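You operate a simulated robot arm through the tools that you are given. There is no shell and no other tool.

You are at the controls of a simulated robot arm. One attempt, no reset.

JOB
Pile some things up. At the end: the grey sand tin from the yard table top is on the red square, with the green sealed tin from there on top of it and the red food tin on top of that; the beige soil press stands on top of the brown wood block; whatever was shut is shut again. Leave all else as you found it, and nothing knocked over. Set down upright: sand tin.

Only the result counts: the job must be done as asked and must still hold three seconds after the hand-in. Knocking over, shifting, dropping, spilling or breaking anything else fails it.

ROBOT AND FRAMES
A 6-joint arm with a two-finger parallel gripper, fixed in place. Base frame: the origin is on the floor under the middle of its stand, x ahead of it, y to its left, z up; the work surface is at about z = 760. Readings come in mm, degrees, newtons and seconds.
With the tool pointing down near the work surface it reaches from about 260 to 680 mm from the base axis. Its first joint turns from -66.0 to 66.0 degrees. Payload 2.9 kg.
The tool frame sits at the grasp point between the pads (the TCP): z along the fingers, y along the line on which they close. The tips reach 30 mm beyond it. Largest opening 110 mm; finger width 20, thickness 10; the body of the gripper, 48 by 112 mm, starts 55 mm behind the TCP.
Orientation is that of the tool frame in the base frame, as a unit quaternion [x, y, z, w]. With the fingers straight down and closing along the base's y, the tool's x points along the base's -x, its y along +y and its z along -z.

CONTROLS
- The arm moves only by the tool send_rows. Its argument "targets" is a list of rows, each an object (a shift or turn left out is 0, a gripper value left out holds the last) with "hand": the finger opening in cm, from 0 to 11; "offset": the shift along the tool's x, y, z in units of 400 mm (1.0 is 400 mm), a list of three; "angular": the turn, a rotation vector about the tool's x, y, z in units of 180 degrees (1.0 is 180 degrees), a list of three. In form: [{"hand": hand, "offset": [tx, ty, tz], "angular": [rx, ry, rz]}, ...]. A call has 1 to 20 rows; each row is the pose to reach, as a shift and turn from the pose commanded when the call began, along the tool's axes at that moment. A call with a number of a shift or a turn outside -1 to 1 is refused whole. Rows are played at 5 a second. More than 50 mm and 8.6 degrees between two rows, or a gripper value outside its range, and nothing of the call is played. A pose out of reach is approached as far as the arm can. The call stops where the force on the tool passes 40 N (or 10 N more than at its start, if that is more) or the arm is blocked; 0.2 s more then pass. The fingers move at their own pace (about 108 mm/s each) and stop on an object; they squeeze with about 31 N. The grip force told is the motor's: it shows also when the fingers shut on nothing. Time passes only in rows, and 0.2 s behind the last, so rows that repeat a pose let the fingers close. The reply holds the time, the measured pose of the TCP, the force on the tool along the base axes, the opening and the grip force, in the units named above and with some noise, with the torque about the TCP (base axes, N m) and any sound that the robot's microphone picked up.
- Cameras (640 x 400 px; columns grow to the right, rows downward): "scene" is fixed at [55.3, 417.8, 1387.9]; the picture's right is [-0.91, -0.42, 0.00], its down [-0.23, 0.49, -0.84] and it looks along [0.36, -0.76, -0.54] (base axes); focal length 361 px, centre (320, 200). "wrist" rides on the gripper at [72, 17, -103] in the tool frame; the picture's right is [-0.23, 0.97, 0.00], its down [-0.76, -0.18, -0.62] and it looks along [-0.61, -0.14, 0.78] (tool axes); focal length 222 px, centre (320, 200). There is no depth. A picture from a camera that has moved, and an enlarged one, comes with that camera's place and axes in the base frame and with its lens.
- get_image(camera): a new picture of that camera. No time passes.
- close_up(camera, box): a new picture of the part [left, top, right, bottom] of that camera's present view, enlarged. No time passes.
- close_job(): hands the job in; it is judged then, once.

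Places have to be worked out from the pictures, the camera data and where the tool is seen. Open the gripper and draw the arm clear of the work before you hand the job in, unless the task says otherwise.

The tools are called by a JSON object that holds its "api" and its "payload". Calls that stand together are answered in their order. send_rows: Moves the arm, as the interface text tells. Its arguments: {"type":"object","properties":{"targets":{"type":"array"}},"required":["targets"]} The other tools are called the same way: get_image (camera) takes a picture; close_up (camera, box) takes an enlarged picture of a part of a camera's view; close_job () hands the job in.

At the start:

```text
clock: 0.0
ee_pos: [367.6, -220.5, 1155.7]
tool_rot: [0.0, 1.0, 0.0, 0.0]
force: [-1.0, -0.1, 0.1]
ft_torque: [-0.01, -0.02, 0.03]
gripper_width: 110.1
finger_force: 0.0
```

scene: 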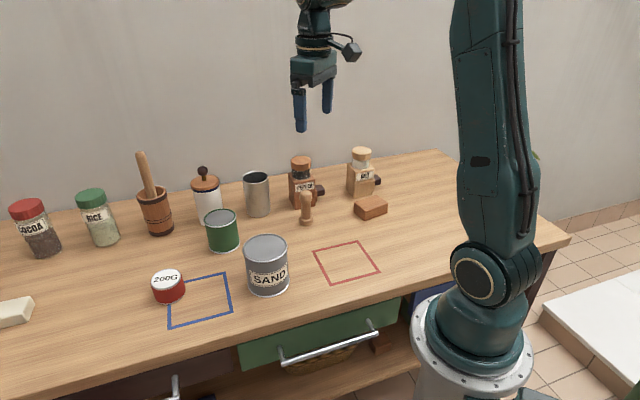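
wrist: 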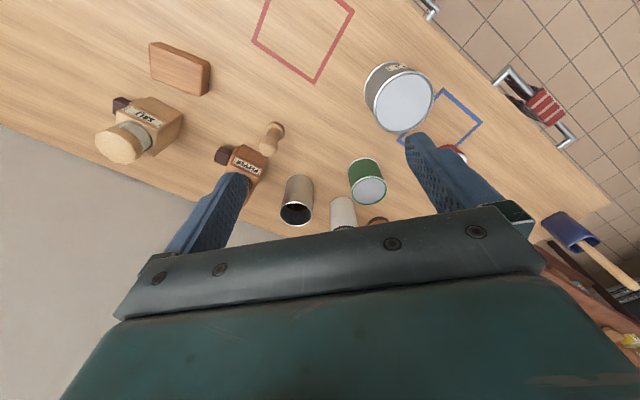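

I'll start with enlarged views of the scene to identify the objects before planning.

{"api": "close_up", "payload": {"camera": "scene", "box": [140, 140, 400, 310]}}

{"api": "close_up", "payload": {"camera": "scene", "box": [0, 180, 240, 400]}}

{"api": "close_up", "payload": {"camera": "scene", "box": [160, 280, 440, 400]}}

{"api": "close_up", "payload": {"camera": "wrist", "box": [380, 0, 640, 180]}}

{"api": "close_up", "payload": {"camera": "wrist", "box": [500, 180, 640, 380]}}

```text
2.35 times, centred on (270, 225) of scene
camera zoom: at [55.3, 417.8, 1387.9], right [-0.91, -0.42, 0.0], down [-0.23, 0.49, -0.84], along [0.36, -0.76, -0.54], focal length 849 px, centre (438, 141)
```

zoom: 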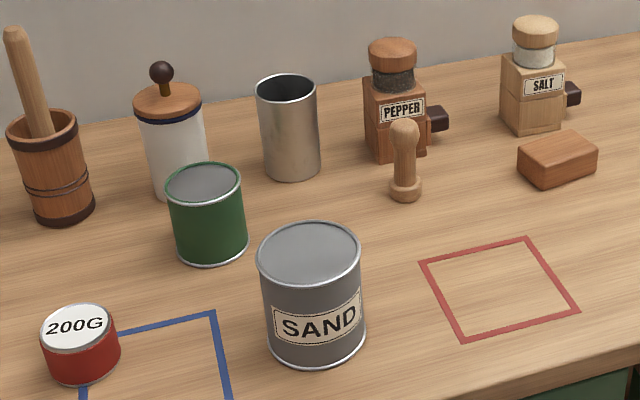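

```text
1.82 times, centred on (120, 290) of scene
camera zoom: at [55.3, 417.8, 1387.9], right [-0.91, -0.42, 0.0], down [-0.23, 0.49, -0.84], along [0.36, -0.76, -0.54], focal length 656 px, centre (684, 36)
```

zoom: 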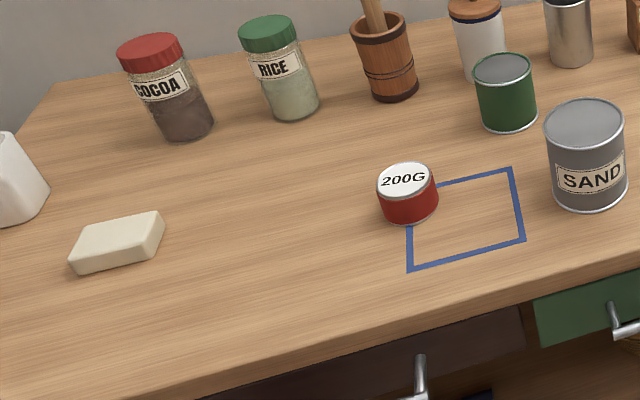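

```text
2.29 times, centred on (300, 340) of scene
camera zoom: at [55.3, 417.8, 1387.9], right [-0.91, -0.42, 0.0], down [-0.23, 0.49, -0.84], along [0.36, -0.76, -0.54], focal length 824 px, centre (366, -120)
```

zoom: 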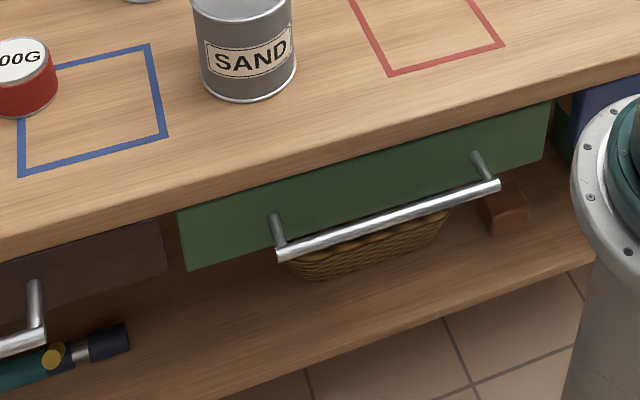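

```text
2.22 times, centred on (510, 90) of wrist
camera zoom: at [295.9, -204.1, 1258.4], right [0.23, 0.97, 0.0], down [0.76, -0.18, 0.62], along [0.61, -0.14, -0.78], focal length 494 px, centre (-102, 444)
```

zoom: 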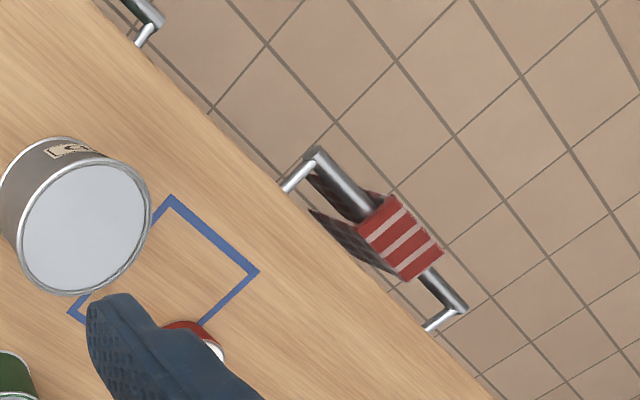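

```text
2.00 times, centred on (570, 280) of wrist
camera zoom: at [295.9, -204.1, 1258.4], right [0.23, 0.97, 0.0], down [0.76, -0.18, 0.62], along [0.61, -0.14, -0.78], focal length 444 px, centre (-180, 40)
```

zoom: 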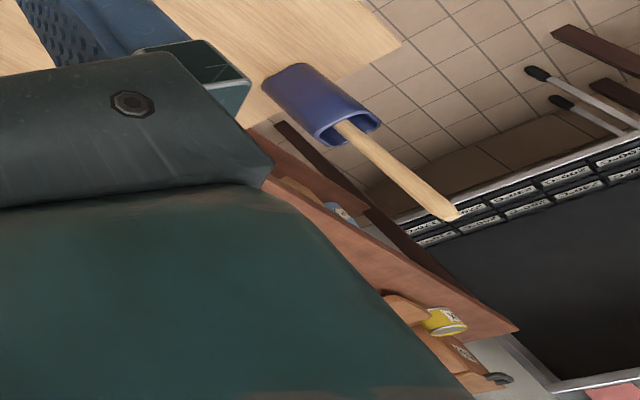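

The tins seem to be on the table: SAND near (430,-95), green near (614,-165) and the red 200G tin near (611,41). The red square is near (287,-234). I'll move the arm back a little for a clearer wrist view of the whole table.

{"api": "send_rows", "payload": {"targets": [{"hand": 11, "offset": [0.07, 0.085, 0]}, {"offset": [0.14, 0.17, 0]}, {"offset": [0.21, 0.255, 0]}, {"offset": [0.28, 0.34, 0]}]}}

{"api": "get_image", "payload": {"camera": "wrist"}}

{"api": "get_image", "payload": {"camera": "scene"}}

```text
clock: 1.0
ee_pos: [255.7, -84.3, 1155.4]
tool_rot: [0.0, 1.0, 0.0, -0.001]
force: [0.4, -0.2, 0.4]
ft_torque: [0.0, 0.0, 0.0]
gripper_width: 109.9
finger_force: 0.1
```

```text
taken
camera wrist: at [184.0, -68.1, 1257.6], right [0.23, 0.97, 0.0], down [0.76, -0.18, 0.62], along [0.61, -0.14, -0.78], focal length 222 px, centre (320, 200)
```

wrist: 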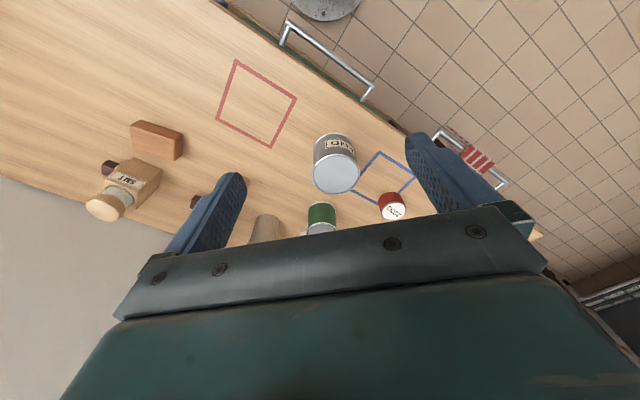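

```text
taken
```

scene: 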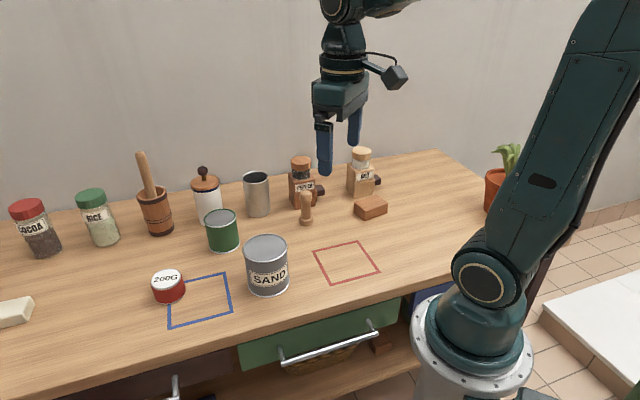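

The wrist view matches my position estimates. I'll zoom in on the red "200G" item and the rest of the surroundings to be sure which one is the red food tin.

{"api": "close_up", "payload": {"camera": "scene", "box": [136, 255, 200, 315]}}

{"api": "close_up", "payload": {"camera": "wrist", "box": [290, 120, 430, 240]}}

{"api": "close_up", "payload": {"camera": "wrist", "box": [70, 40, 310, 230]}}

```text
6.67 times, centred on (168, 285) of scene
camera zoom: at [55.3, 417.8, 1387.9], right [-0.91, -0.42, 0.0], down [-0.23, 0.49, -0.84], along [0.36, -0.76, -0.54], focal length 2405 px, centre (1333, -367)
```

zoom: 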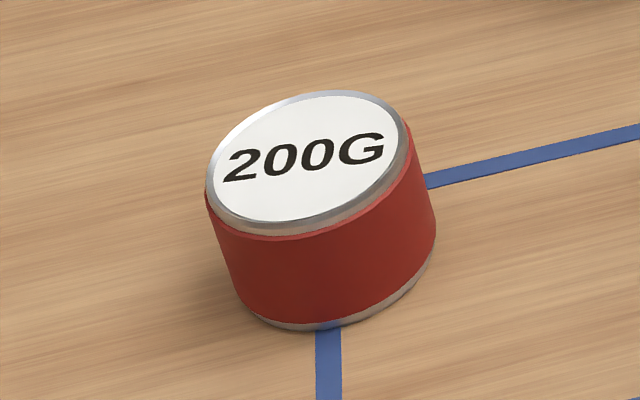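

```text
3.33 times, centred on (360, 180) of wrist
camera zoom: at [184.0, -68.1, 1257.6], right [0.23, 0.97, 0.0], down [0.76, -0.18, 0.62], along [0.61, -0.14, -0.78], focal length 740 px, centre (187, 267)
```

zoom: 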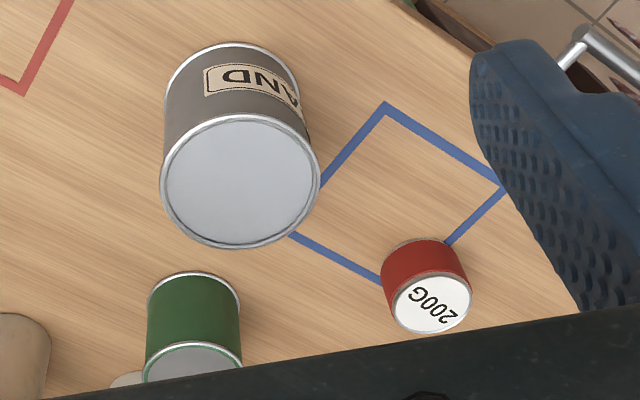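

```text
2.11 times, centred on (190, 135) of wrist
camera zoom: at [184.0, -68.1, 1257.6], right [0.23, 0.97, 0.0], down [0.76, -0.18, 0.62], along [0.61, -0.14, -0.78], focal length 468 px, centre (594, 337)
```

zoom: 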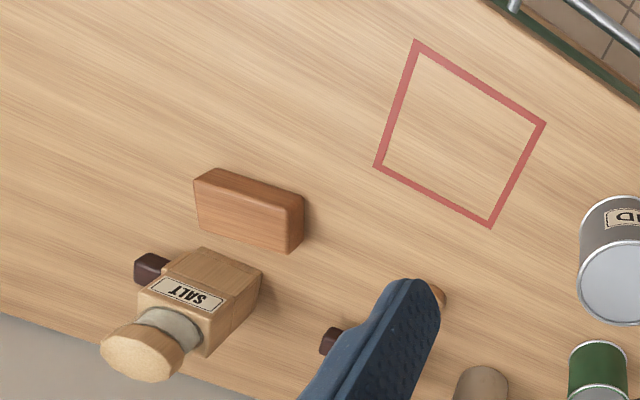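

The red 200G item is a small tin with metal rims, the same style as the other two, so I take it as the red food tin. I'll do the soil press first, before any stack stands in the way. I'm moving above it, near (458,-348), turned 45° so the gripper stays clear of the pepper mill.

{"api": "send_rows", "payload": {"targets": [{"hand": 7, "offset": [-0.05625, -0.0825, 0.0425], "angular": [0, 0, 0.03125]}, {"offset": [-0.1125, -0.165, 0.085], "angular": [0, 0, 0.0625]}, {"offset": [-0.16875, -0.2475, 0.1275], "angular": [0, 0, 0.09375]}, {"offset": [-0.225, -0.33, 0.17], "angular": [0, 0, 0.125]}, {"offset": [-0.28125, -0.4125, 0.2125], "angular": [0, 0, 0.15625]}, {"offset": [-0.3375, -0.495, 0.255], "angular": [0, 0, 0.1875]}, {"offset": [-0.39375, -0.5775, 0.2975], "angular": [0, 0, 0.21875]}, {"offset": [-0.45, -0.66, 0.34], "angular": [0, 0, 0.25]}]}}

{"api": "get_image", "payload": {"camera": "wrist"}}

{"api": "get_image", "payload": {"camera": "scene"}}

```text
clock: 2.8
ee_pos: [436.8, -349.4, 1020.0]
tool_rot: [0.383, 0.924, 0.0, 0.0]
force: [0.4, -0.2, 0.0]
ft_torque: [0.0, -0.03, -0.01]
gripper_width: 70.3
finger_force: 0.0
```

```text
taken
camera wrist: at [398.0, -286.3, 1122.7], right [0.85, 0.53, 0.0], down [0.41, -0.66, 0.62], along [0.33, -0.53, -0.78], focal length 222 px, centre (320, 200)
```

wrist: 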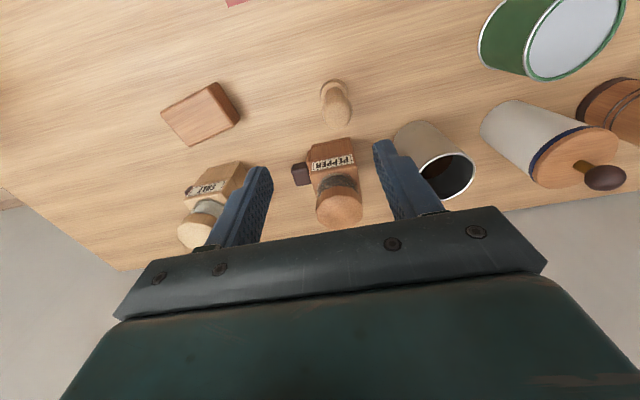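

```text
taken
```

scene: 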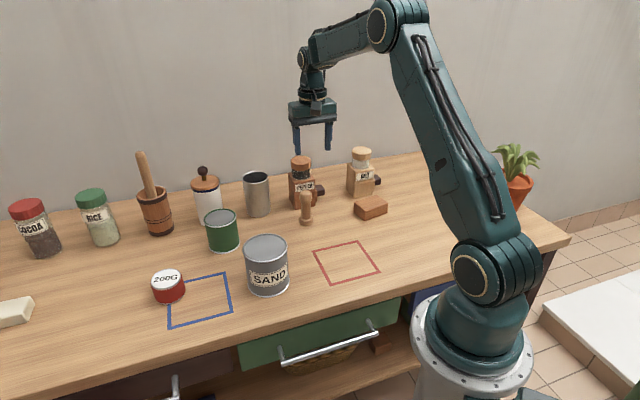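

The wrist camera now shows the press and the block clearly. I'll enlarge both to measure them.

{"api": "close_up", "payload": {"camera": "wrist", "box": [150, 70, 250, 150]}}

{"api": "close_up", "payload": {"camera": "wrist", "box": [280, 70, 400, 230]}}

{"api": "close_up", "payload": {"camera": "scene", "box": [280, 140, 400, 240]}}

```text
5.00 times, centred on (200, 110) of wrist
camera zoom: at [398.0, -286.3, 1122.7], right [0.85, 0.53, 0.0], down [0.41, -0.66, 0.62], along [0.33, -0.53, -0.78], focal length 1111 px, centre (920, 650)
```

zoom: 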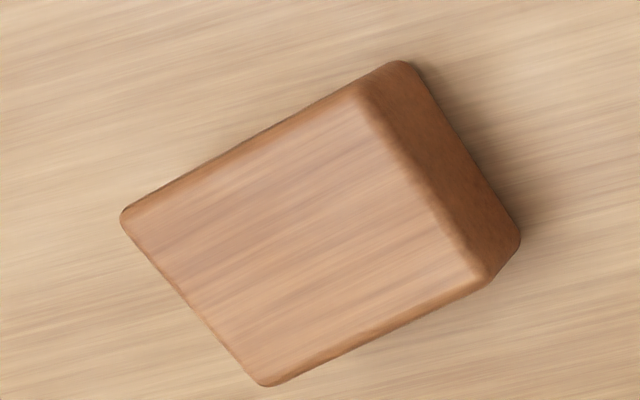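

```text
2.50 times, centred on (340, 150) of wrist
camera zoom: at [398.0, -286.3, 1122.7], right [0.85, 0.53, 0.0], down [0.41, -0.66, 0.62], along [0.33, -0.53, -0.78], focal length 555 px, centre (270, 325)
```

zoom: 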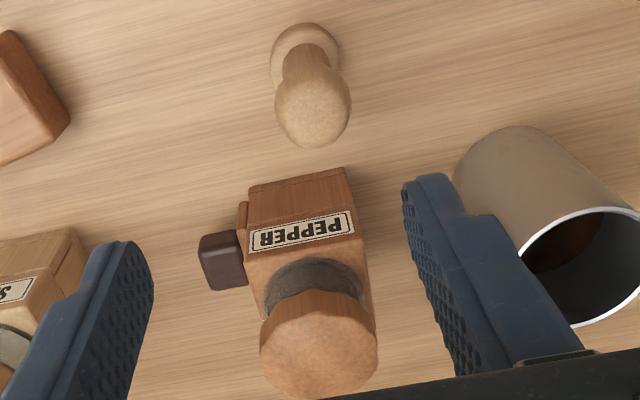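

```text
4.00 times, centred on (340, 190) of scene
camera zoom: at [55.3, 417.8, 1387.9], right [-0.91, -0.42, 0.0], down [-0.23, 0.49, -0.84], along [0.36, -0.76, -0.54], focal length 1443 px, centre (240, 240)
```

zoom: 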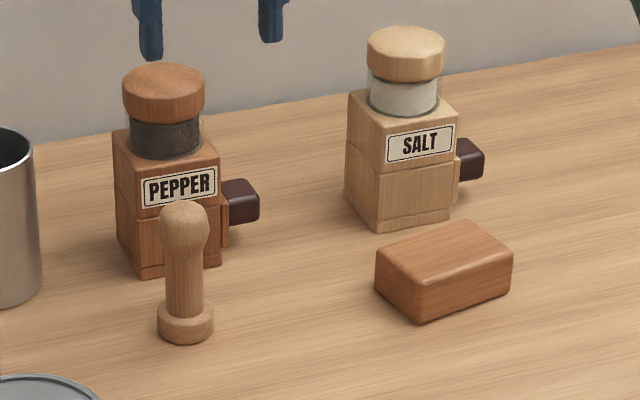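

The press stands near (457.5,-345.5), with its knob at z≈845. The block's top is centred near (302,-474) at z≈792. I'll centre over the press and come down to z=930 for another look.

{"api": "send_rows", "payload": {"targets": [{"hand": 7, "offset": [-0.0297, 0.0435, 0.075]}, {"offset": [-0.0297, 0.0435, 0.15]}, {"offset": [-0.0297, 0.0435, 0.225]}, {"offset": [-0.0297, 0.0435, 0.225]}]}}

{"api": "get_image", "payload": {"camera": "wrist"}}

{"api": "close_up", "payload": {"camera": "scene", "box": [250, 80, 400, 240]}}

```text
clock: 3.8
ee_pos: [455.1, -345.4, 929.0]
tool_rot: [0.383, 0.924, 0.0, 0.0]
force: [0.8, -0.3, 0.0]
ft_torque: [0.0, -0.01, -0.03]
gripper_width: 69.8
finger_force: 0.1
```

```text
taken
camera wrist: at [417.6, -282.1, 1031.9], right [0.85, 0.53, 0.0], down [0.41, -0.66, 0.62], along [0.33, -0.53, -0.78], focal length 222 px, centre (320, 200)
```

wrist: 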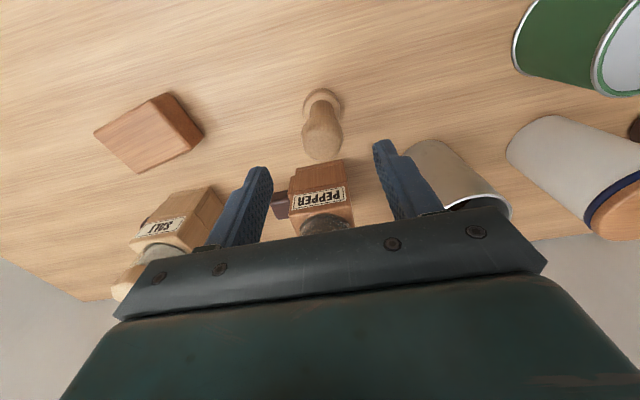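

```text
2.50 times, centred on (325, 160) of scene
camera zoom: at [55.3, 417.8, 1387.9], right [-0.91, -0.42, 0.0], down [-0.23, 0.49, -0.84], along [0.36, -0.76, -0.54], focal length 902 px, centre (308, 300)
```

zoom: 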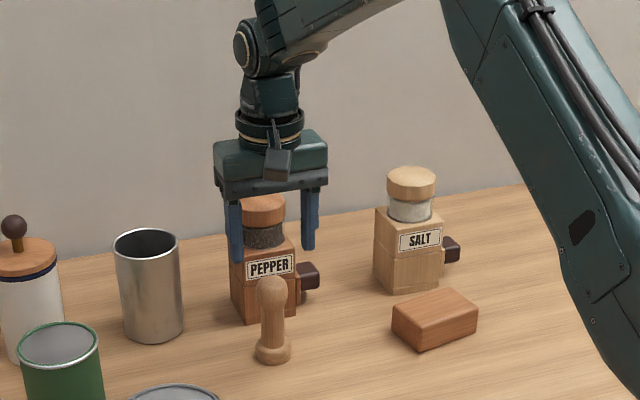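

The camera pose puts the TCP at (456.5,-345) and the knob at about (459,-346). I'll make that small correction and come straight down to z≈843, with fingers still open.

{"api": "send_rows", "payload": {"targets": [{"hand": 7, "offset": [-0.0044, 0.0026, 0.07]}, {"offset": [-0.0044, 0.0026, 0.14]}, {"offset": [-0.0044, 0.0026, 0.18]}, {"offset": [-0.0044, 0.0026, 0.215]}, {"offset": [-0.0044, 0.0026, 0.215]}]}}

{"api": "get_image", "payload": {"camera": "wrist"}}

{"api": "close_up", "payload": {"camera": "scene", "box": [260, 120, 360, 240]}}

```text
clock: 5.0
ee_pos: [458.2, -345.1, 843.0]
tool_rot: [0.383, 0.924, 0.001, 0.0]
force: [-0.5, 0.2, -0.2]
ft_torque: [0.02, -0.01, 0.01]
gripper_width: 69.9
finger_force: 0.0
```

```text
taken
camera wrist: at [419.5, -282.7, 946.0], right [0.85, 0.53, 0.0], down [0.41, -0.66, 0.62], along [0.33, -0.53, -0.78], focal length 222 px, centre (320, 200)
```

wrist: 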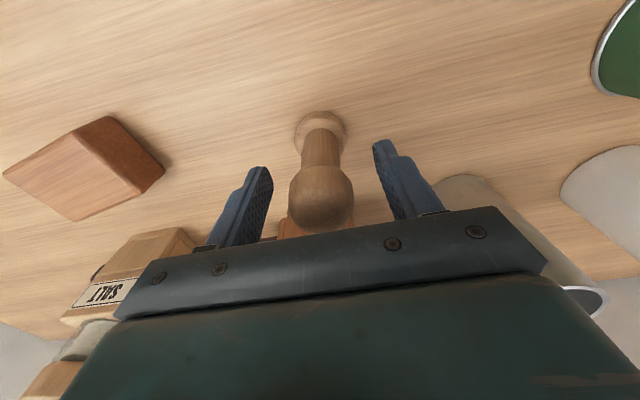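

```text
3.33 times, centred on (310, 180) of scene
camera zoom: at [55.3, 417.8, 1387.9], right [-0.91, -0.42, 0.0], down [-0.23, 0.49, -0.84], along [0.36, -0.76, -0.54], focal length 1202 px, centre (353, 267)
```

zoom: 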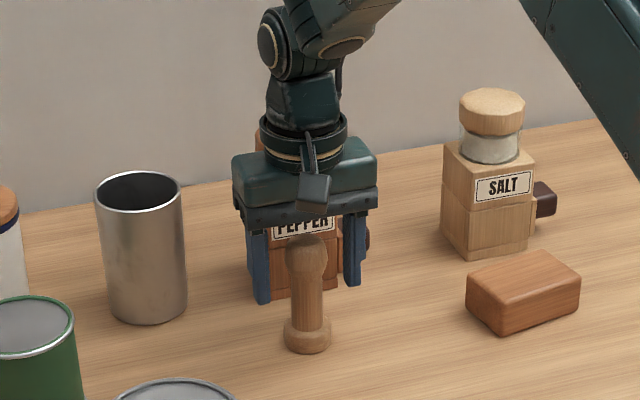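

The knob sits midway between the fingers at TCP height, so I'm closing on it.

{"api": "send_rows", "payload": {"targets": [{"hand": 2, "offset": [0, 0, 0]}, {"hand": 2, "offset": [0, 0, 0]}, {"hand": 2, "offset": [0, 0, 0]}]}}

{"api": "get_image", "payload": {"camera": "wrist"}}

```text
clock: 5.8
ee_pos: [457.5, -345.3, 842.6]
tool_rot: [0.382, 0.924, 0.0, -0.001]
force: [-0.3, 0.2, -0.6]
ft_torque: [0.0, -0.03, 0.0]
gripper_width: 36.4
finger_force: 31.3
```

```text
taken
camera wrist: at [419.5, -282.7, 946.2], right [0.85, 0.53, 0.0], down [0.41, -0.66, 0.62], along [0.33, -0.53, -0.78], focal length 222 px, centre (320, 200)
```

wrist: 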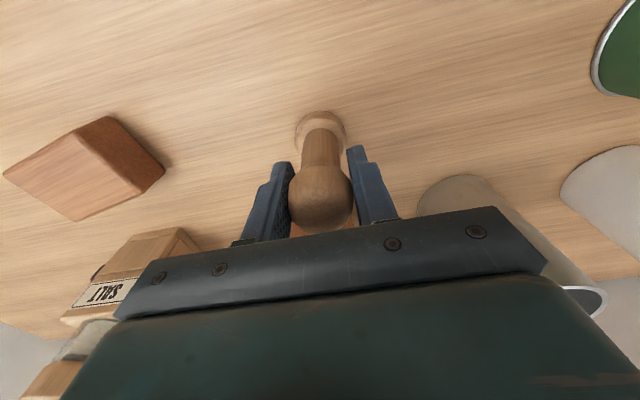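

The grip reads 36.4 mm with force on it. I'll lift straight up 80 mm and check how it hangs.

{"api": "send_rows", "payload": {"targets": [{"hand": 2, "offset": [0, 0, -0.05]}, {"offset": [0, 0, -0.1]}, {"offset": [0, 0, -0.15]}, {"offset": [0, 0, -0.2]}, {"offset": [0, 0, -0.2]}]}}

{"api": "get_image", "payload": {"camera": "wrist"}}

{"api": "close_up", "payload": {"camera": "scene", "box": [260, 100, 400, 240]}}

```text
clock: 7.0
ee_pos: [458.4, -346.1, 923.0]
tool_rot: [0.382, 0.924, 0.0, 0.001]
force: [0.8, 0.3, -1.3]
ft_torque: [-0.04, -0.01, 0.02]
gripper_width: 35.9
finger_force: 31.2
```

```text
taken
camera wrist: at [419.6, -283.3, 1026.6], right [0.85, 0.53, 0.0], down [0.41, -0.66, 0.62], along [0.33, -0.53, -0.78], focal length 222 px, centre (320, 200)
```

wrist: 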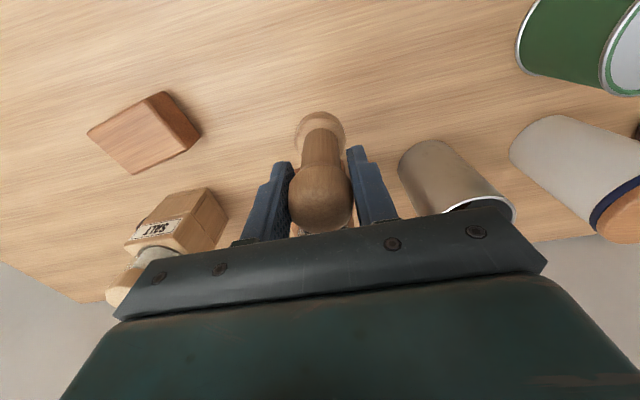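

```text
2.86 times, centred on (330, 170) of scene
camera zoom: at [55.3, 417.8, 1387.9], right [-0.91, -0.42, 0.0], down [-0.23, 0.49, -0.84], along [0.36, -0.76, -0.54], focal length 1031 px, centre (291, 286)
```

zoom: 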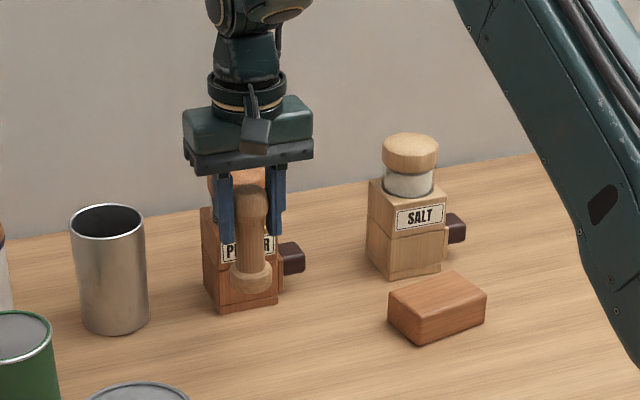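

The press hangs upright and clear of everything. I'll carry it level to above the block centre at (302.5,-474.5).

{"api": "send_rows", "payload": {"targets": [{"hand": 2, "offset": [0.0082, -0.0838, 0]}, {"offset": [0.0163, -0.1675, 0]}, {"offset": [0.0245, -0.2513, 0]}, {"offset": [0.0327, -0.3351, 0]}, {"offset": [0.0408, -0.4188, 0]}, {"offset": [0.049, -0.5026, 0]}, {"offset": [0.049, -0.5026, 0]}]}}

{"api": "get_image", "payload": {"camera": "wrist"}}

{"api": "close_up", "payload": {"camera": "scene", "box": [310, 120, 430, 230]}}

```text
clock: 8.6
ee_pos: [302.8, -472.4, 923.6]
tool_rot: [0.382, 0.924, 0.001, 0.0]
force: [-0.2, -1.3, -1.4]
ft_torque: [0.04, 0.01, 0.01]
gripper_width: 36.1
finger_force: 31.2
```

```text
taken
camera wrist: at [264.3, -410.6, 1026.4], right [0.85, 0.53, 0.0], down [0.41, -0.66, 0.62], along [0.33, -0.53, -0.78], focal length 222 px, centre (320, 200)
```

wrist: 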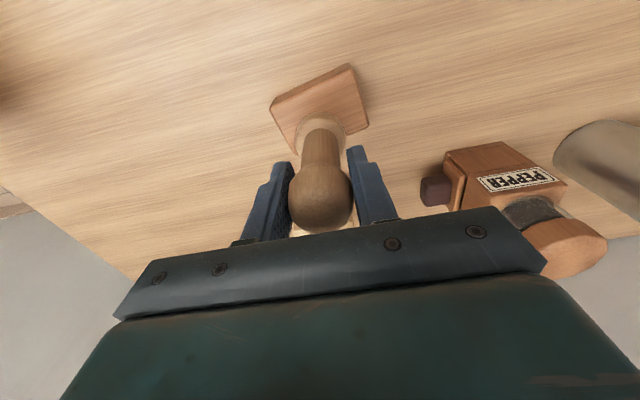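

```text
3.64 times, centred on (370, 175) of scene
camera zoom: at [55.3, 417.8, 1387.9], right [-0.91, -0.42, 0.0], down [-0.23, 0.49, -0.84], along [0.36, -0.76, -0.54], focal length 1312 px, centre (138, 291)
```

zoom: 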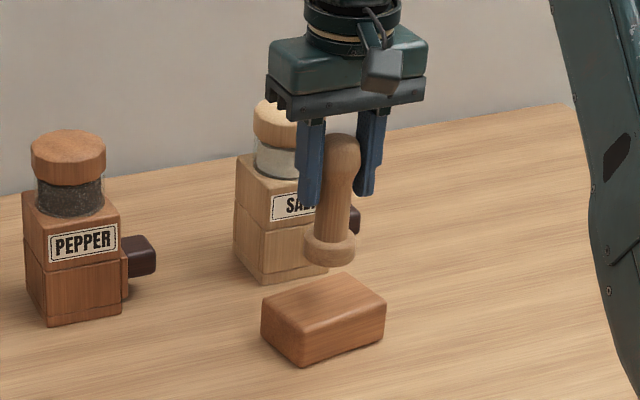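

The press is over the block. I'll zoom in to check its base position and tilt against the block before lowering.

{"api": "close_up", "payload": {"camera": "wrist", "box": [260, 50, 390, 240]}}

```text
2.11 times, centred on (325, 145) of wrist
camera zoom: at [264.3, -410.6, 1026.4], right [0.85, 0.53, 0.0], down [0.41, -0.66, 0.62], along [0.33, -0.53, -0.78], focal length 468 px, centre (310, 316)
```

zoom: 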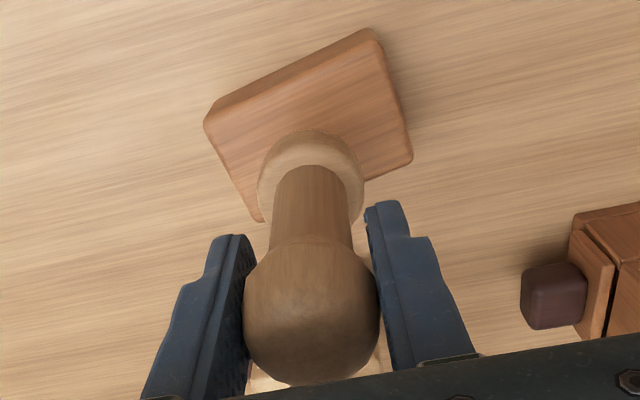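

The block centre recomputes to about (304,-475.5) and the press axis is at (303,-472.5), well within the block. I'll shift slightly toward its centre and lower 42 mm, which should leave a few millimetres of gap.

{"api": "send_rows", "payload": {"targets": [{"hand": 2, "offset": [-0.0062, -0.0027, 0.03]}, {"offset": [-0.0062, -0.0027, 0.06]}, {"offset": [-0.0062, -0.0027, 0.09]}, {"offset": [-0.0062, -0.0027, 0.105]}, {"offset": [-0.0062, -0.0027, 0.105]}]}}

{"api": "close_up", "payload": {"camera": "wrist", "box": [260, 50, 390, 240]}}

{"api": "close_up", "payload": {"camera": "scene", "box": [330, 150, 420, 230]}}

```text
clock: 9.8
ee_pos: [302.8, -477.8, 881.9]
tool_rot: [0.383, 0.924, 0.0, 0.0]
force: [-3.6, 4.6, 18.3]
ft_torque: [0.39, 0.27, -0.01]
gripper_width: 35.9
finger_force: 30.4
```

```text
2.11 times, centred on (325, 145) of wrist
camera zoom: at [264.4, -413.2, 985.7], right [0.85, 0.53, 0.0], down [0.41, -0.66, 0.62], along [0.33, -0.53, -0.78], focal length 468 px, centre (310, 316)
```

zoom: 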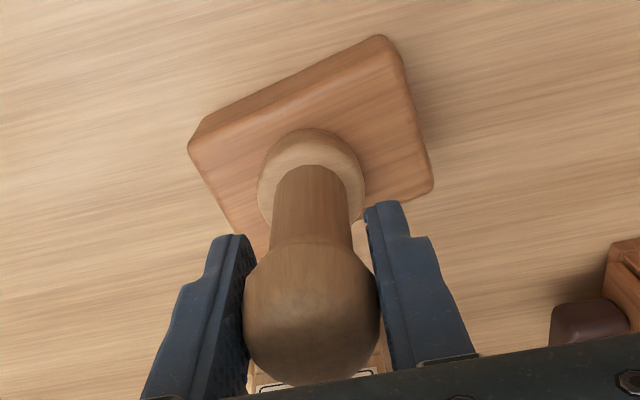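

```text
5.00 times, centred on (375, 190) of scene
camera zoom: at [55.1, 418.2, 1387.8], right [-0.91, -0.42, 0.0], down [-0.23, 0.49, -0.84], along [0.36, -0.76, -0.54], focal length 1804 px, centre (45, 250)
```

zoom: 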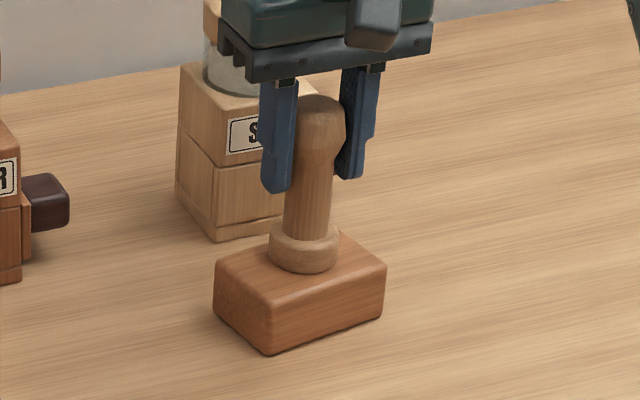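

The base is already on the block: 18 N upward, so the block top is at about z=800. I'll ease up 1 mm to relax the pressure before letting go.

{"api": "send_rows", "payload": {"targets": [{"hand": 2, "offset": [0, 0, -0.0025]}, {"offset": [0, 0, -0.0025]}]}}

{"api": "close_up", "payload": {"camera": "scene", "box": [330, 150, 420, 230]}}

```text
clock: 10.4
ee_pos: [302.8, -476.9, 882.1]
tool_rot: [0.382, 0.924, 0.0, 0.001]
force: [-1.9, 2.1, 15.7]
ft_torque: [0.1, 0.14, -0.01]
gripper_width: 36.2
finger_force: 31.0
```

```text
5.00 times, centred on (375, 190) of scene
camera zoom: at [55.1, 418.1, 1387.8], right [-0.91, -0.42, 0.0], down [-0.23, 0.49, -0.84], along [0.36, -0.76, -0.54], focal length 1804 px, centre (45, 250)
```

zoom: 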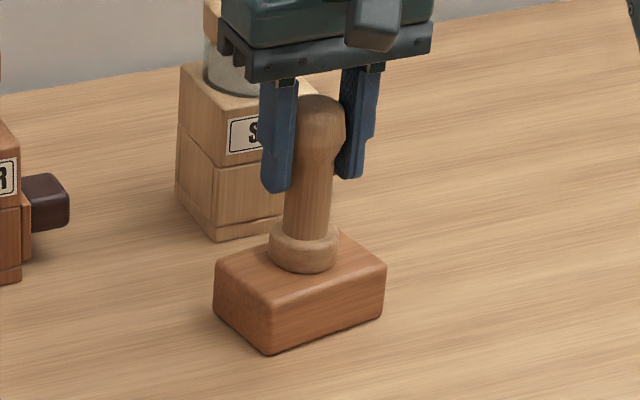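

Still 15.7 N, with the lateral force easing. I'll lift another 1.5 mm.

{"api": "send_rows", "payload": {"targets": [{"hand": 2, "offset": [0, 0, -0.00375]}, {"offset": [0, 0, -0.00375]}]}}

```text
clock: 11.0
ee_pos: [302.8, -475.2, 882.9]
tool_rot: [0.383, 0.924, 0.0, 0.0]
force: [0.8, -1.3, 2.7]
ft_torque: [-0.18, -0.15, 0.01]
gripper_width: 36.4
finger_force: 30.5
```

Contact is now light at 2.7 N. I'll open the fingers with the arm held still.

{"api": "send_rows", "payload": {"targets": [{"hand": 3.8, "offset": [0, 0, 0]}, {"hand": 4.4, "offset": [0, 0, 0]}, {"hand": 5.5, "offset": [0, 0, 0]}, {"hand": 7, "offset": [0, 0, 0]}]}}

{"api": "close_up", "payload": {"camera": "scene", "box": [330, 150, 420, 230]}}

{"api": "close_up", "payload": {"camera": "wrist", "box": [240, 50, 400, 240]}}

```text
clock: 12.0
ee_pos: [303.2, -476.6, 883.5]
tool_rot: [0.383, 0.924, 0.001, 0.001]
force: [-0.9, -0.3, 0.4]
ft_torque: [-0.04, -0.03, -0.02]
gripper_width: 69.9
finger_force: 0.2
```

```text
5.00 times, centred on (375, 190) of scene
camera zoom: at [55.3, 417.8, 1387.9], right [-0.91, -0.42, 0.0], down [-0.23, 0.49, -0.84], along [0.36, -0.76, -0.54], focal length 1804 px, centre (45, 250)
```

zoom: 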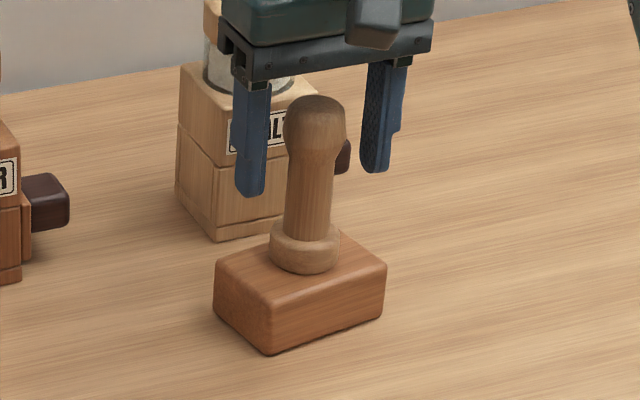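

```text
2.11 times, centred on (320, 145) of wrist
camera zoom: at [264.4, -413.3, 986.8], right [0.85, 0.53, 0.0], down [0.41, -0.66, 0.62], along [0.33, -0.53, -0.78], focal length 468 px, centre (320, 316)
```

zoom: 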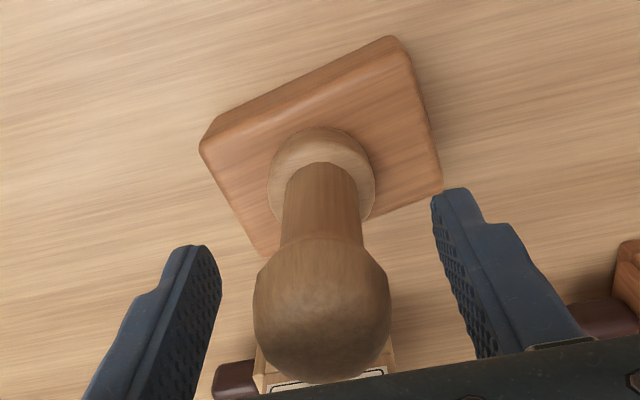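

The press stands upright on its own on the block. I'll retreat straight up, then travel to above the SAND tin at (431.5,-93.5), turning back to the original yaw and opening fully.

{"api": "send_rows", "payload": {"targets": [{"hand": 7, "offset": [0, 0, -0.08]}, {"offset": [0, 0, -0.16]}, {"offset": [0, 0, -0.24]}, {"offset": [0, 0, -0.32]}, {"offset": [0.0449, 0.0903, -0.32], "angular": [0, 0, -0.025]}, {"offset": [0.0898, 0.1807, -0.32], "angular": [0, 0, -0.05]}, {"offset": [0.1347, 0.271, -0.32], "angular": [0, 0, -0.075]}, {"offset": [0.1796, 0.3613, -0.32], "angular": [0, 0, -0.1]}, {"offset": [0.2245, 0.4517, -0.32], "angular": [0, 0, -0.125]}, {"hand": 11, "offset": [0.2694, 0.542, -0.32], "angular": [0, 0, -0.15]}, {"offset": [0.3143, 0.6323, -0.32], "angular": [0, 0, -0.175]}, {"offset": [0.3592, 0.7226, -0.32], "angular": [0, 0, -0.2]}, {"offset": [0.4041, 0.813, -0.32], "angular": [0, 0, -0.225]}, {"offset": [0.449, 0.9033, -0.32], "angular": [0, 0, -0.25]}, {"offset": [0.449, 0.9033, -0.32], "angular": [0, 0, -0.25]}]}}

{"api": "get_image", "payload": {"camera": "wrist"}}

{"api": "get_image", "payload": {"camera": "scene"}}

```text
clock: 15.2
ee_pos: [431.3, -92.3, 1011.3]
tool_rot: [0.001, 1.0, 0.0, 0.0]
force: [-0.6, 0.1, 0.4]
ft_torque: [-0.04, 0.04, -0.01]
gripper_width: 109.9
finger_force: 0.0
```

```text
taken
camera wrist: at [359.1, -76.4, 1114.7], right [0.23, 0.97, 0.0], down [0.76, -0.18, 0.62], along [0.61, -0.14, -0.78], focal length 222 px, centre (320, 200)
```

wrist: 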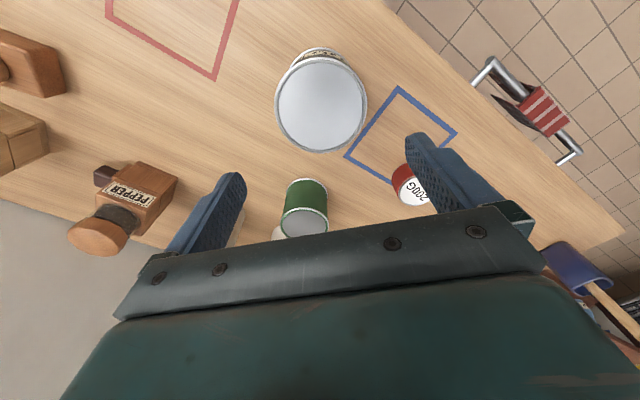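

```text
taken
```

scene: 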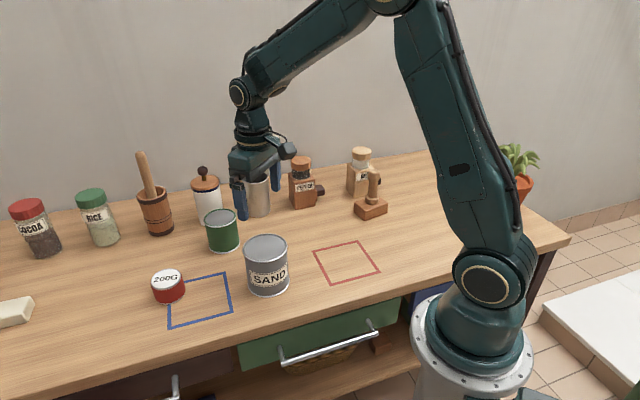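

I'm above the SAND tin now, and it leaves only about 5 mm of clearance per side. I'll zoom in to measure its centre and width accurately.

{"api": "close_up", "payload": {"camera": "wrist", "box": [250, 30, 390, 170]}}

{"api": "close_up", "payload": {"camera": "scene", "box": [230, 220, 310, 310]}}

```text
2.86 times, centred on (320, 100) of wrist
camera zoom: at [359.1, -76.4, 1114.7], right [0.23, 0.97, 0.0], down [0.76, -0.18, 0.62], along [0.61, -0.14, -0.78], focal length 635 px, centre (320, 486)
```

zoom: 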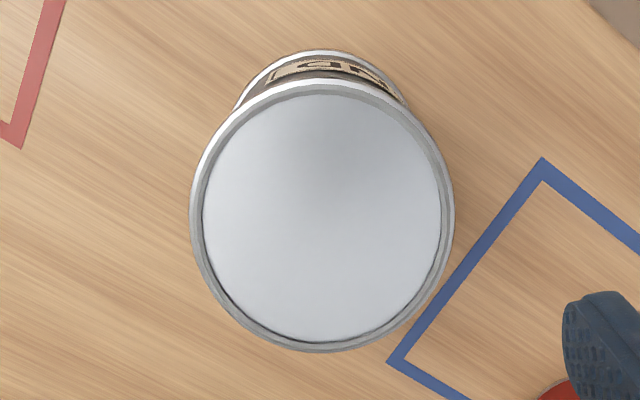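

```text
4.44 times, centred on (270, 265) of scene
camera zoom: at [55.3, 417.9, 1387.9], right [-0.91, -0.42, 0.0], down [-0.23, 0.49, -0.84], along [0.36, -0.76, -0.54], focal length 1603 px, centre (542, -89)
```

zoom: 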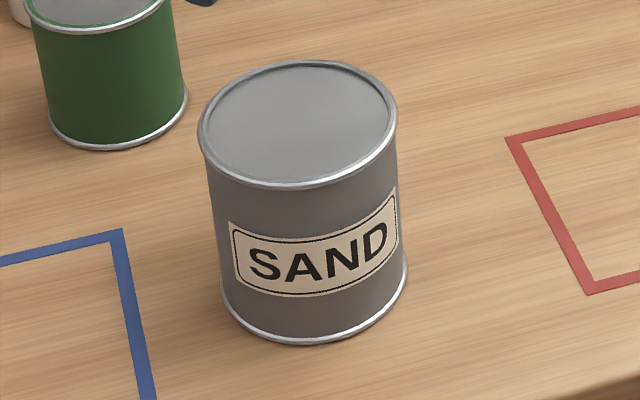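

From the wrist view the tin centre works out at about (434,-94), with diameter ≈101 and top near z=860. I'll lower until the tips are about 15 mm above the rim and check the alignment.

{"api": "send_rows", "payload": {"targets": [{"hand": 11, "offset": [-0.0075, -0.0015, 0.07]}, {"offset": [-0.0075, -0.0015, 0.14]}, {"offset": [-0.0075, -0.0015, 0.21]}, {"offset": [-0.0075, -0.0015, 0.265]}, {"offset": [-0.0075, -0.0015, 0.265]}]}}

{"api": "get_image", "payload": {"camera": "wrist"}}

{"api": "close_up", "payload": {"camera": "scene", "box": [200, 170, 340, 310]}}

```text
clock: 16.4
ee_pos: [434.6, -93.5, 904.2]
tool_rot: [0.0, 1.0, 0.0, -0.001]
force: [-0.1, 0.1, -0.6]
ft_torque: [-0.02, 0.02, 0.04]
gripper_width: 109.9
finger_force: 0.2
```

```text
taken
camera wrist: at [362.3, -77.4, 1007.9], right [0.23, 0.97, 0.0], down [0.76, -0.18, 0.62], along [0.61, -0.14, -0.78], focal length 222 px, centre (320, 200)
```

wrist: 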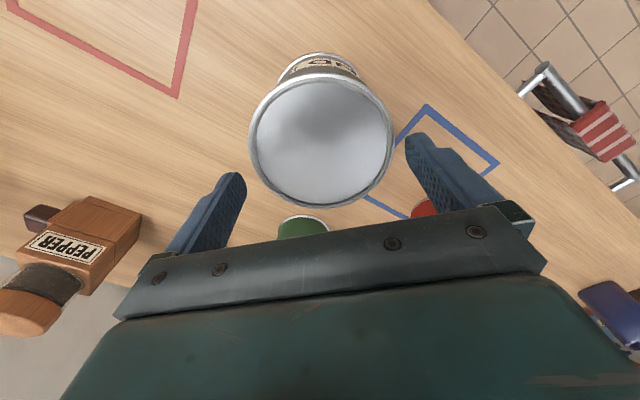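

```text
2.86 times, centred on (270, 240) of scene
camera zoom: at [55.3, 417.8, 1387.9], right [-0.91, -0.42, 0.0], down [-0.23, 0.49, -0.84], along [0.36, -0.76, -0.54], focal length 1031 px, centre (463, 86)
```

zoom: 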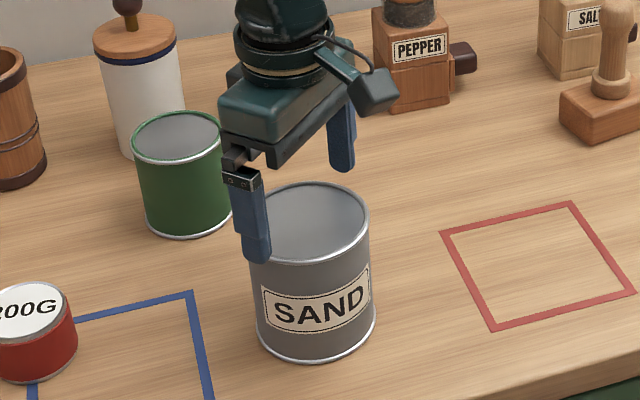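

I'll zoom the wrist view to check the tin's rim against the finger tips.

{"api": "close_up", "payload": {"camera": "wrist", "box": [220, 50, 430, 230]}}

{"api": "close_up", "payload": {"camera": "scene", "box": [240, 190, 300, 270]}}

```text
2.22 times, centred on (325, 140) of wrist
camera zoom: at [362.3, -77.4, 1007.9], right [0.23, 0.97, 0.0], down [0.76, -0.18, 0.62], along [0.61, -0.14, -0.78], focal length 494 px, centre (309, 333)
```

zoom: 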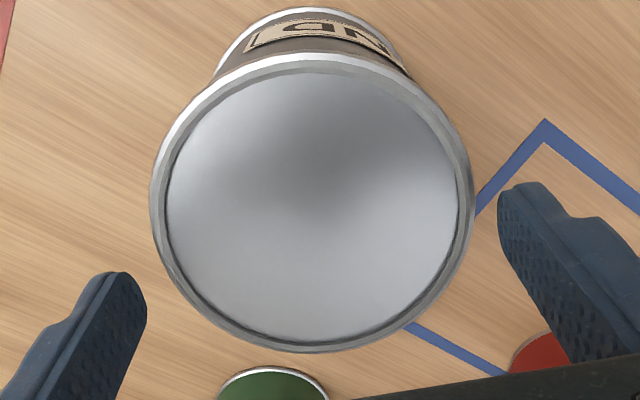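

```text
5.00 times, centred on (270, 230) of scene
camera zoom: at [55.3, 417.8, 1387.9], right [-0.91, -0.42, 0.0], down [-0.23, 0.49, -0.84], along [0.36, -0.76, -0.54], focal length 1804 px, centre (570, 50)
```

zoom: 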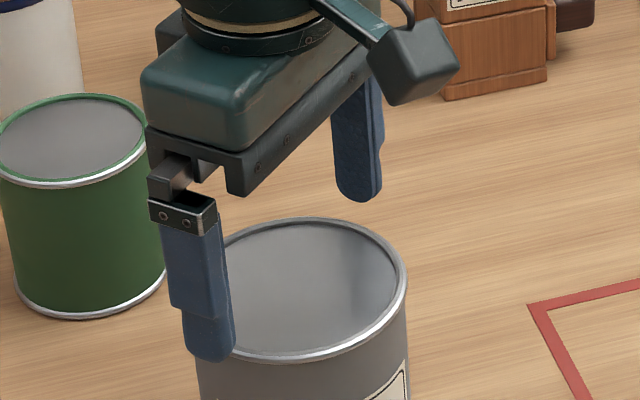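

The tin sits about 1 mm toward +y and 2 mm toward -x of the finger midpoint, so I'll correct that. Then I'll lower in small steps until the pads are about 30 mm below the rim.

{"api": "send_rows", "payload": {"targets": [{"hand": 11, "offset": [0.0045, 0.0025, 0]}, {"offset": [0.0045, 0.0025, 0.025]}, {"offset": [0.0045, 0.0025, 0.05]}, {"offset": [0.0045, 0.0025, 0.075]}, {"offset": [0.0045, 0.0025, 0.1]}, {"offset": [0.0045, 0.0025, 0.1]}]}}

{"api": "close_up", "payload": {"camera": "wrist", "box": [200, 50, 440, 250]}}

{"api": "close_up", "payload": {"camera": "scene", "box": [230, 190, 310, 310]}}

```text
clock: 17.8
ee_pos: [434.3, -93.0, 865.8]
tool_rot: [0.0, 1.0, 0.001, 0.0]
force: [0.6, 0.3, 0.0]
ft_torque: [0.02, -0.03, 0.04]
gripper_width: 109.9
finger_force: 0.2
```

```text
2.00 times, centred on (320, 150) of wrist
camera zoom: at [361.1, -76.5, 968.5], right [0.23, 0.97, 0.0], down [0.76, -0.18, 0.62], along [0.61, -0.14, -0.78], focal length 444 px, centre (320, 300)
```

zoom: 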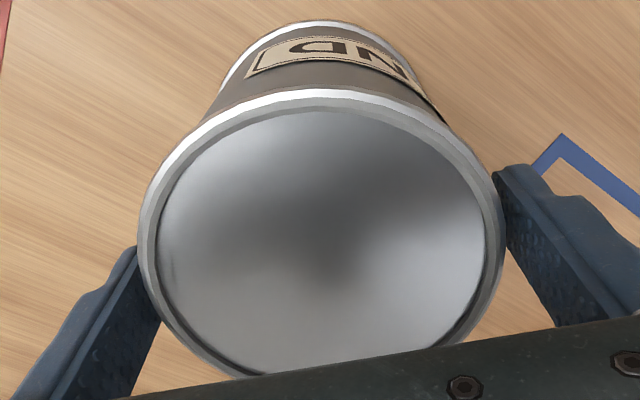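

```text
3.33 times, centred on (270, 250) of scene
camera zoom: at [55.3, 417.8, 1387.9], right [-0.91, -0.42, 0.0], down [-0.23, 0.49, -0.84], along [0.36, -0.76, -0.54], focal length 1202 px, centre (487, 33)
```

zoom: 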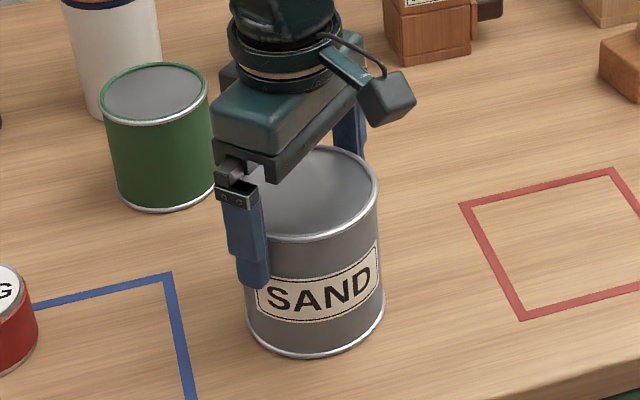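

The fingers straddle the tin with no contact force. I'll lower another 28 mm, then close.

{"api": "send_rows", "payload": {"targets": [{"hand": 11, "offset": [0, 0, 0.02]}, {"offset": [0, 0, 0.04]}, {"offset": [0, 0, 0.06]}, {"offset": [0, 0, 0.07]}, {"offset": [0, 0, 0.07]}]}}

{"api": "close_up", "payload": {"camera": "scene", "box": [230, 190, 310, 310]}}

```text
clock: 19.0
ee_pos: [431.6, -93.5, 837.8]
tool_rot: [0.0, 1.0, 0.0, 0.0]
force: [-0.3, 0.0, 0.0]
ft_torque: [0.02, 0.0, 0.0]
gripper_width: 110.1
finger_force: 0.1
```

```text
3.33 times, centred on (270, 250) of scene
camera zoom: at [55.3, 417.8, 1387.9], right [-0.91, -0.42, 0.0], down [-0.23, 0.49, -0.84], along [0.36, -0.76, -0.54], focal length 1202 px, centre (487, 33)
```

zoom: 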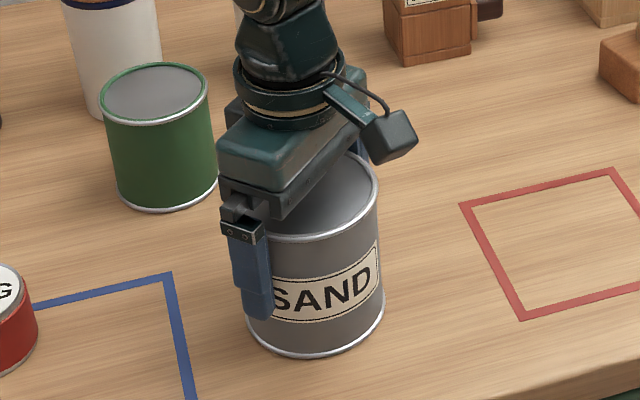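

No contact and the depth is good, so I'm closing on the tin.

{"api": "send_rows", "payload": {"targets": [{"hand": 8, "offset": [0, 0, 0]}, {"hand": 8, "offset": [0, 0, 0]}, {"hand": 8, "offset": [0, 0, 0]}]}}

{"api": "close_up", "payload": {"camera": "wrist", "box": [200, 30, 440, 250]}}

```text
clock: 19.8
ee_pos: [432.5, -93.9, 836.8]
tool_rot: [0.001, 1.0, 0.0, 0.0]
force: [-0.1, 2.1, 0.2]
ft_torque: [0.0, -0.1, 0.03]
gripper_width: 95.1
finger_force: 30.9
```

```text
1.82 times, centred on (320, 140) of wrist
camera zoom: at [361.0, -76.8, 940.4], right [0.23, 0.97, 0.0], down [0.76, -0.18, 0.62], along [0.61, -0.14, -0.78], focal length 404 px, centre (320, 309)
```

zoom: 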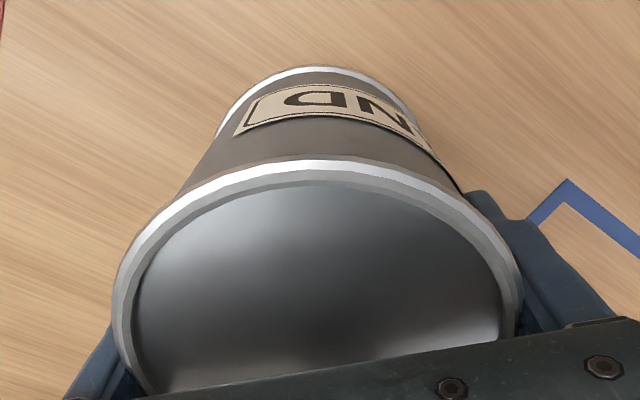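

Gripped at 95 mm on the tin body. I'll lift slowly 40 mm and read the load.

{"api": "send_rows", "payload": {"targets": [{"hand": 8, "offset": [0, 0, -0.0125]}, {"offset": [0, 0, -0.025]}, {"offset": [0, 0, -0.05]}, {"offset": [0, 0, -0.075]}, {"offset": [0, 0, -0.1]}, {"offset": [0, 0, -0.1]}]}}

{"api": "close_up", "payload": {"camera": "scene", "box": [220, 160, 320, 310]}}

```text
clock: 21.2
ee_pos: [432.3, -93.1, 877.5]
tool_rot: [0.001, 1.0, 0.0, 0.0]
force: [0.2, -0.5, -5.0]
ft_torque: [0.02, 0.0, 0.01]
gripper_width: 95.3
finger_force: 30.9
```

```text
2.67 times, centred on (270, 235) of scene
camera zoom: at [55.4, 417.8, 1387.9], right [-0.91, -0.42, 0.0], down [-0.23, 0.49, -0.84], along [0.36, -0.76, -0.54], focal length 962 px, centre (453, 107)
```

zoom: 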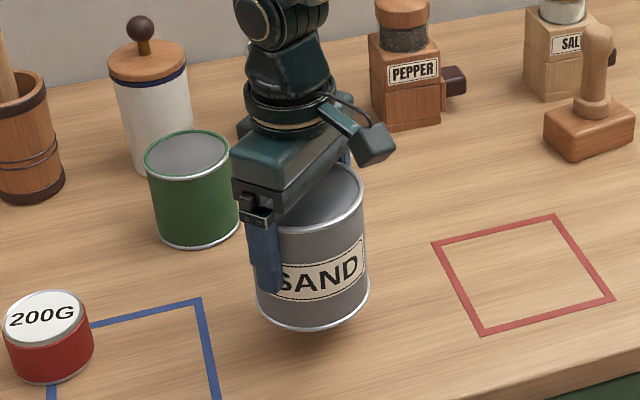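

The tin is held steady at about 5 N, 40 mm off the table. I'll carry it to above the red square, near (290,-235).

{"api": "send_rows", "payload": {"targets": [{"hand": 8, "offset": [0.05, -0.05, -0.02]}, {"offset": [0.11, -0.11, -0.05]}, {"offset": [0.17, -0.17, -0.05]}, {"offset": [0.23, -0.23, -0.05]}, {"offset": [0.29, -0.29, -0.05]}, {"offset": [0.335, -0.335, -0.05]}, {"offset": [0.3575, -0.355, -0.05]}, {"offset": [0.3575, -0.355, -0.05]}]}}

{"api": "get_image", "payload": {"camera": "wrist"}}

{"api": "close_up", "payload": {"camera": "scene", "box": [280, 160, 400, 310]}}

```text
clock: 23.0
ee_pos: [289.7, -235.5, 897.8]
tool_rot: [0.0, 1.0, 0.0, 0.0]
force: [0.2, 0.7, -3.5]
ft_torque: [0.0, 0.0, 0.0]
gripper_width: 95.3
finger_force: 30.9
```

```text
taken
camera wrist: at [218.3, -218.7, 1001.4], right [0.23, 0.97, 0.0], down [0.76, -0.18, 0.62], along [0.61, -0.14, -0.78], focal length 222 px, centre (320, 200)
```

wrist: 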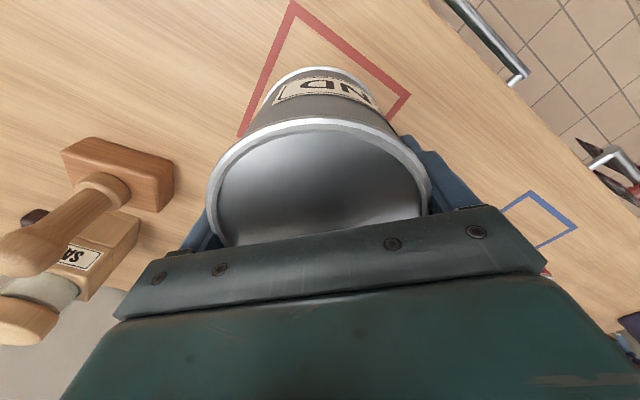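

```text
2.67 times, centred on (340, 235) of scene
camera zoom: at [55.3, 417.8, 1387.9], right [-0.91, -0.42, 0.0], down [-0.23, 0.49, -0.84], along [0.36, -0.76, -0.54], focal length 962 px, centre (267, 107)
```

zoom: 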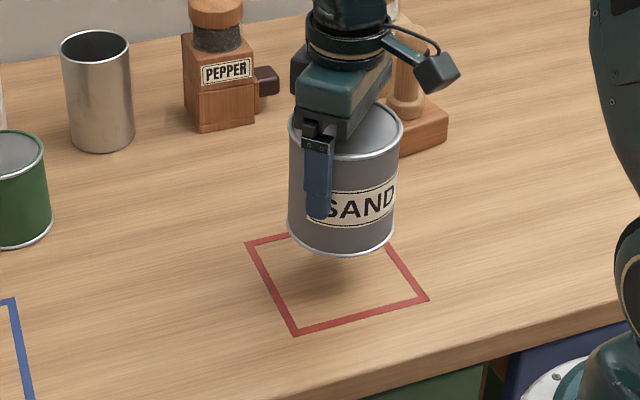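

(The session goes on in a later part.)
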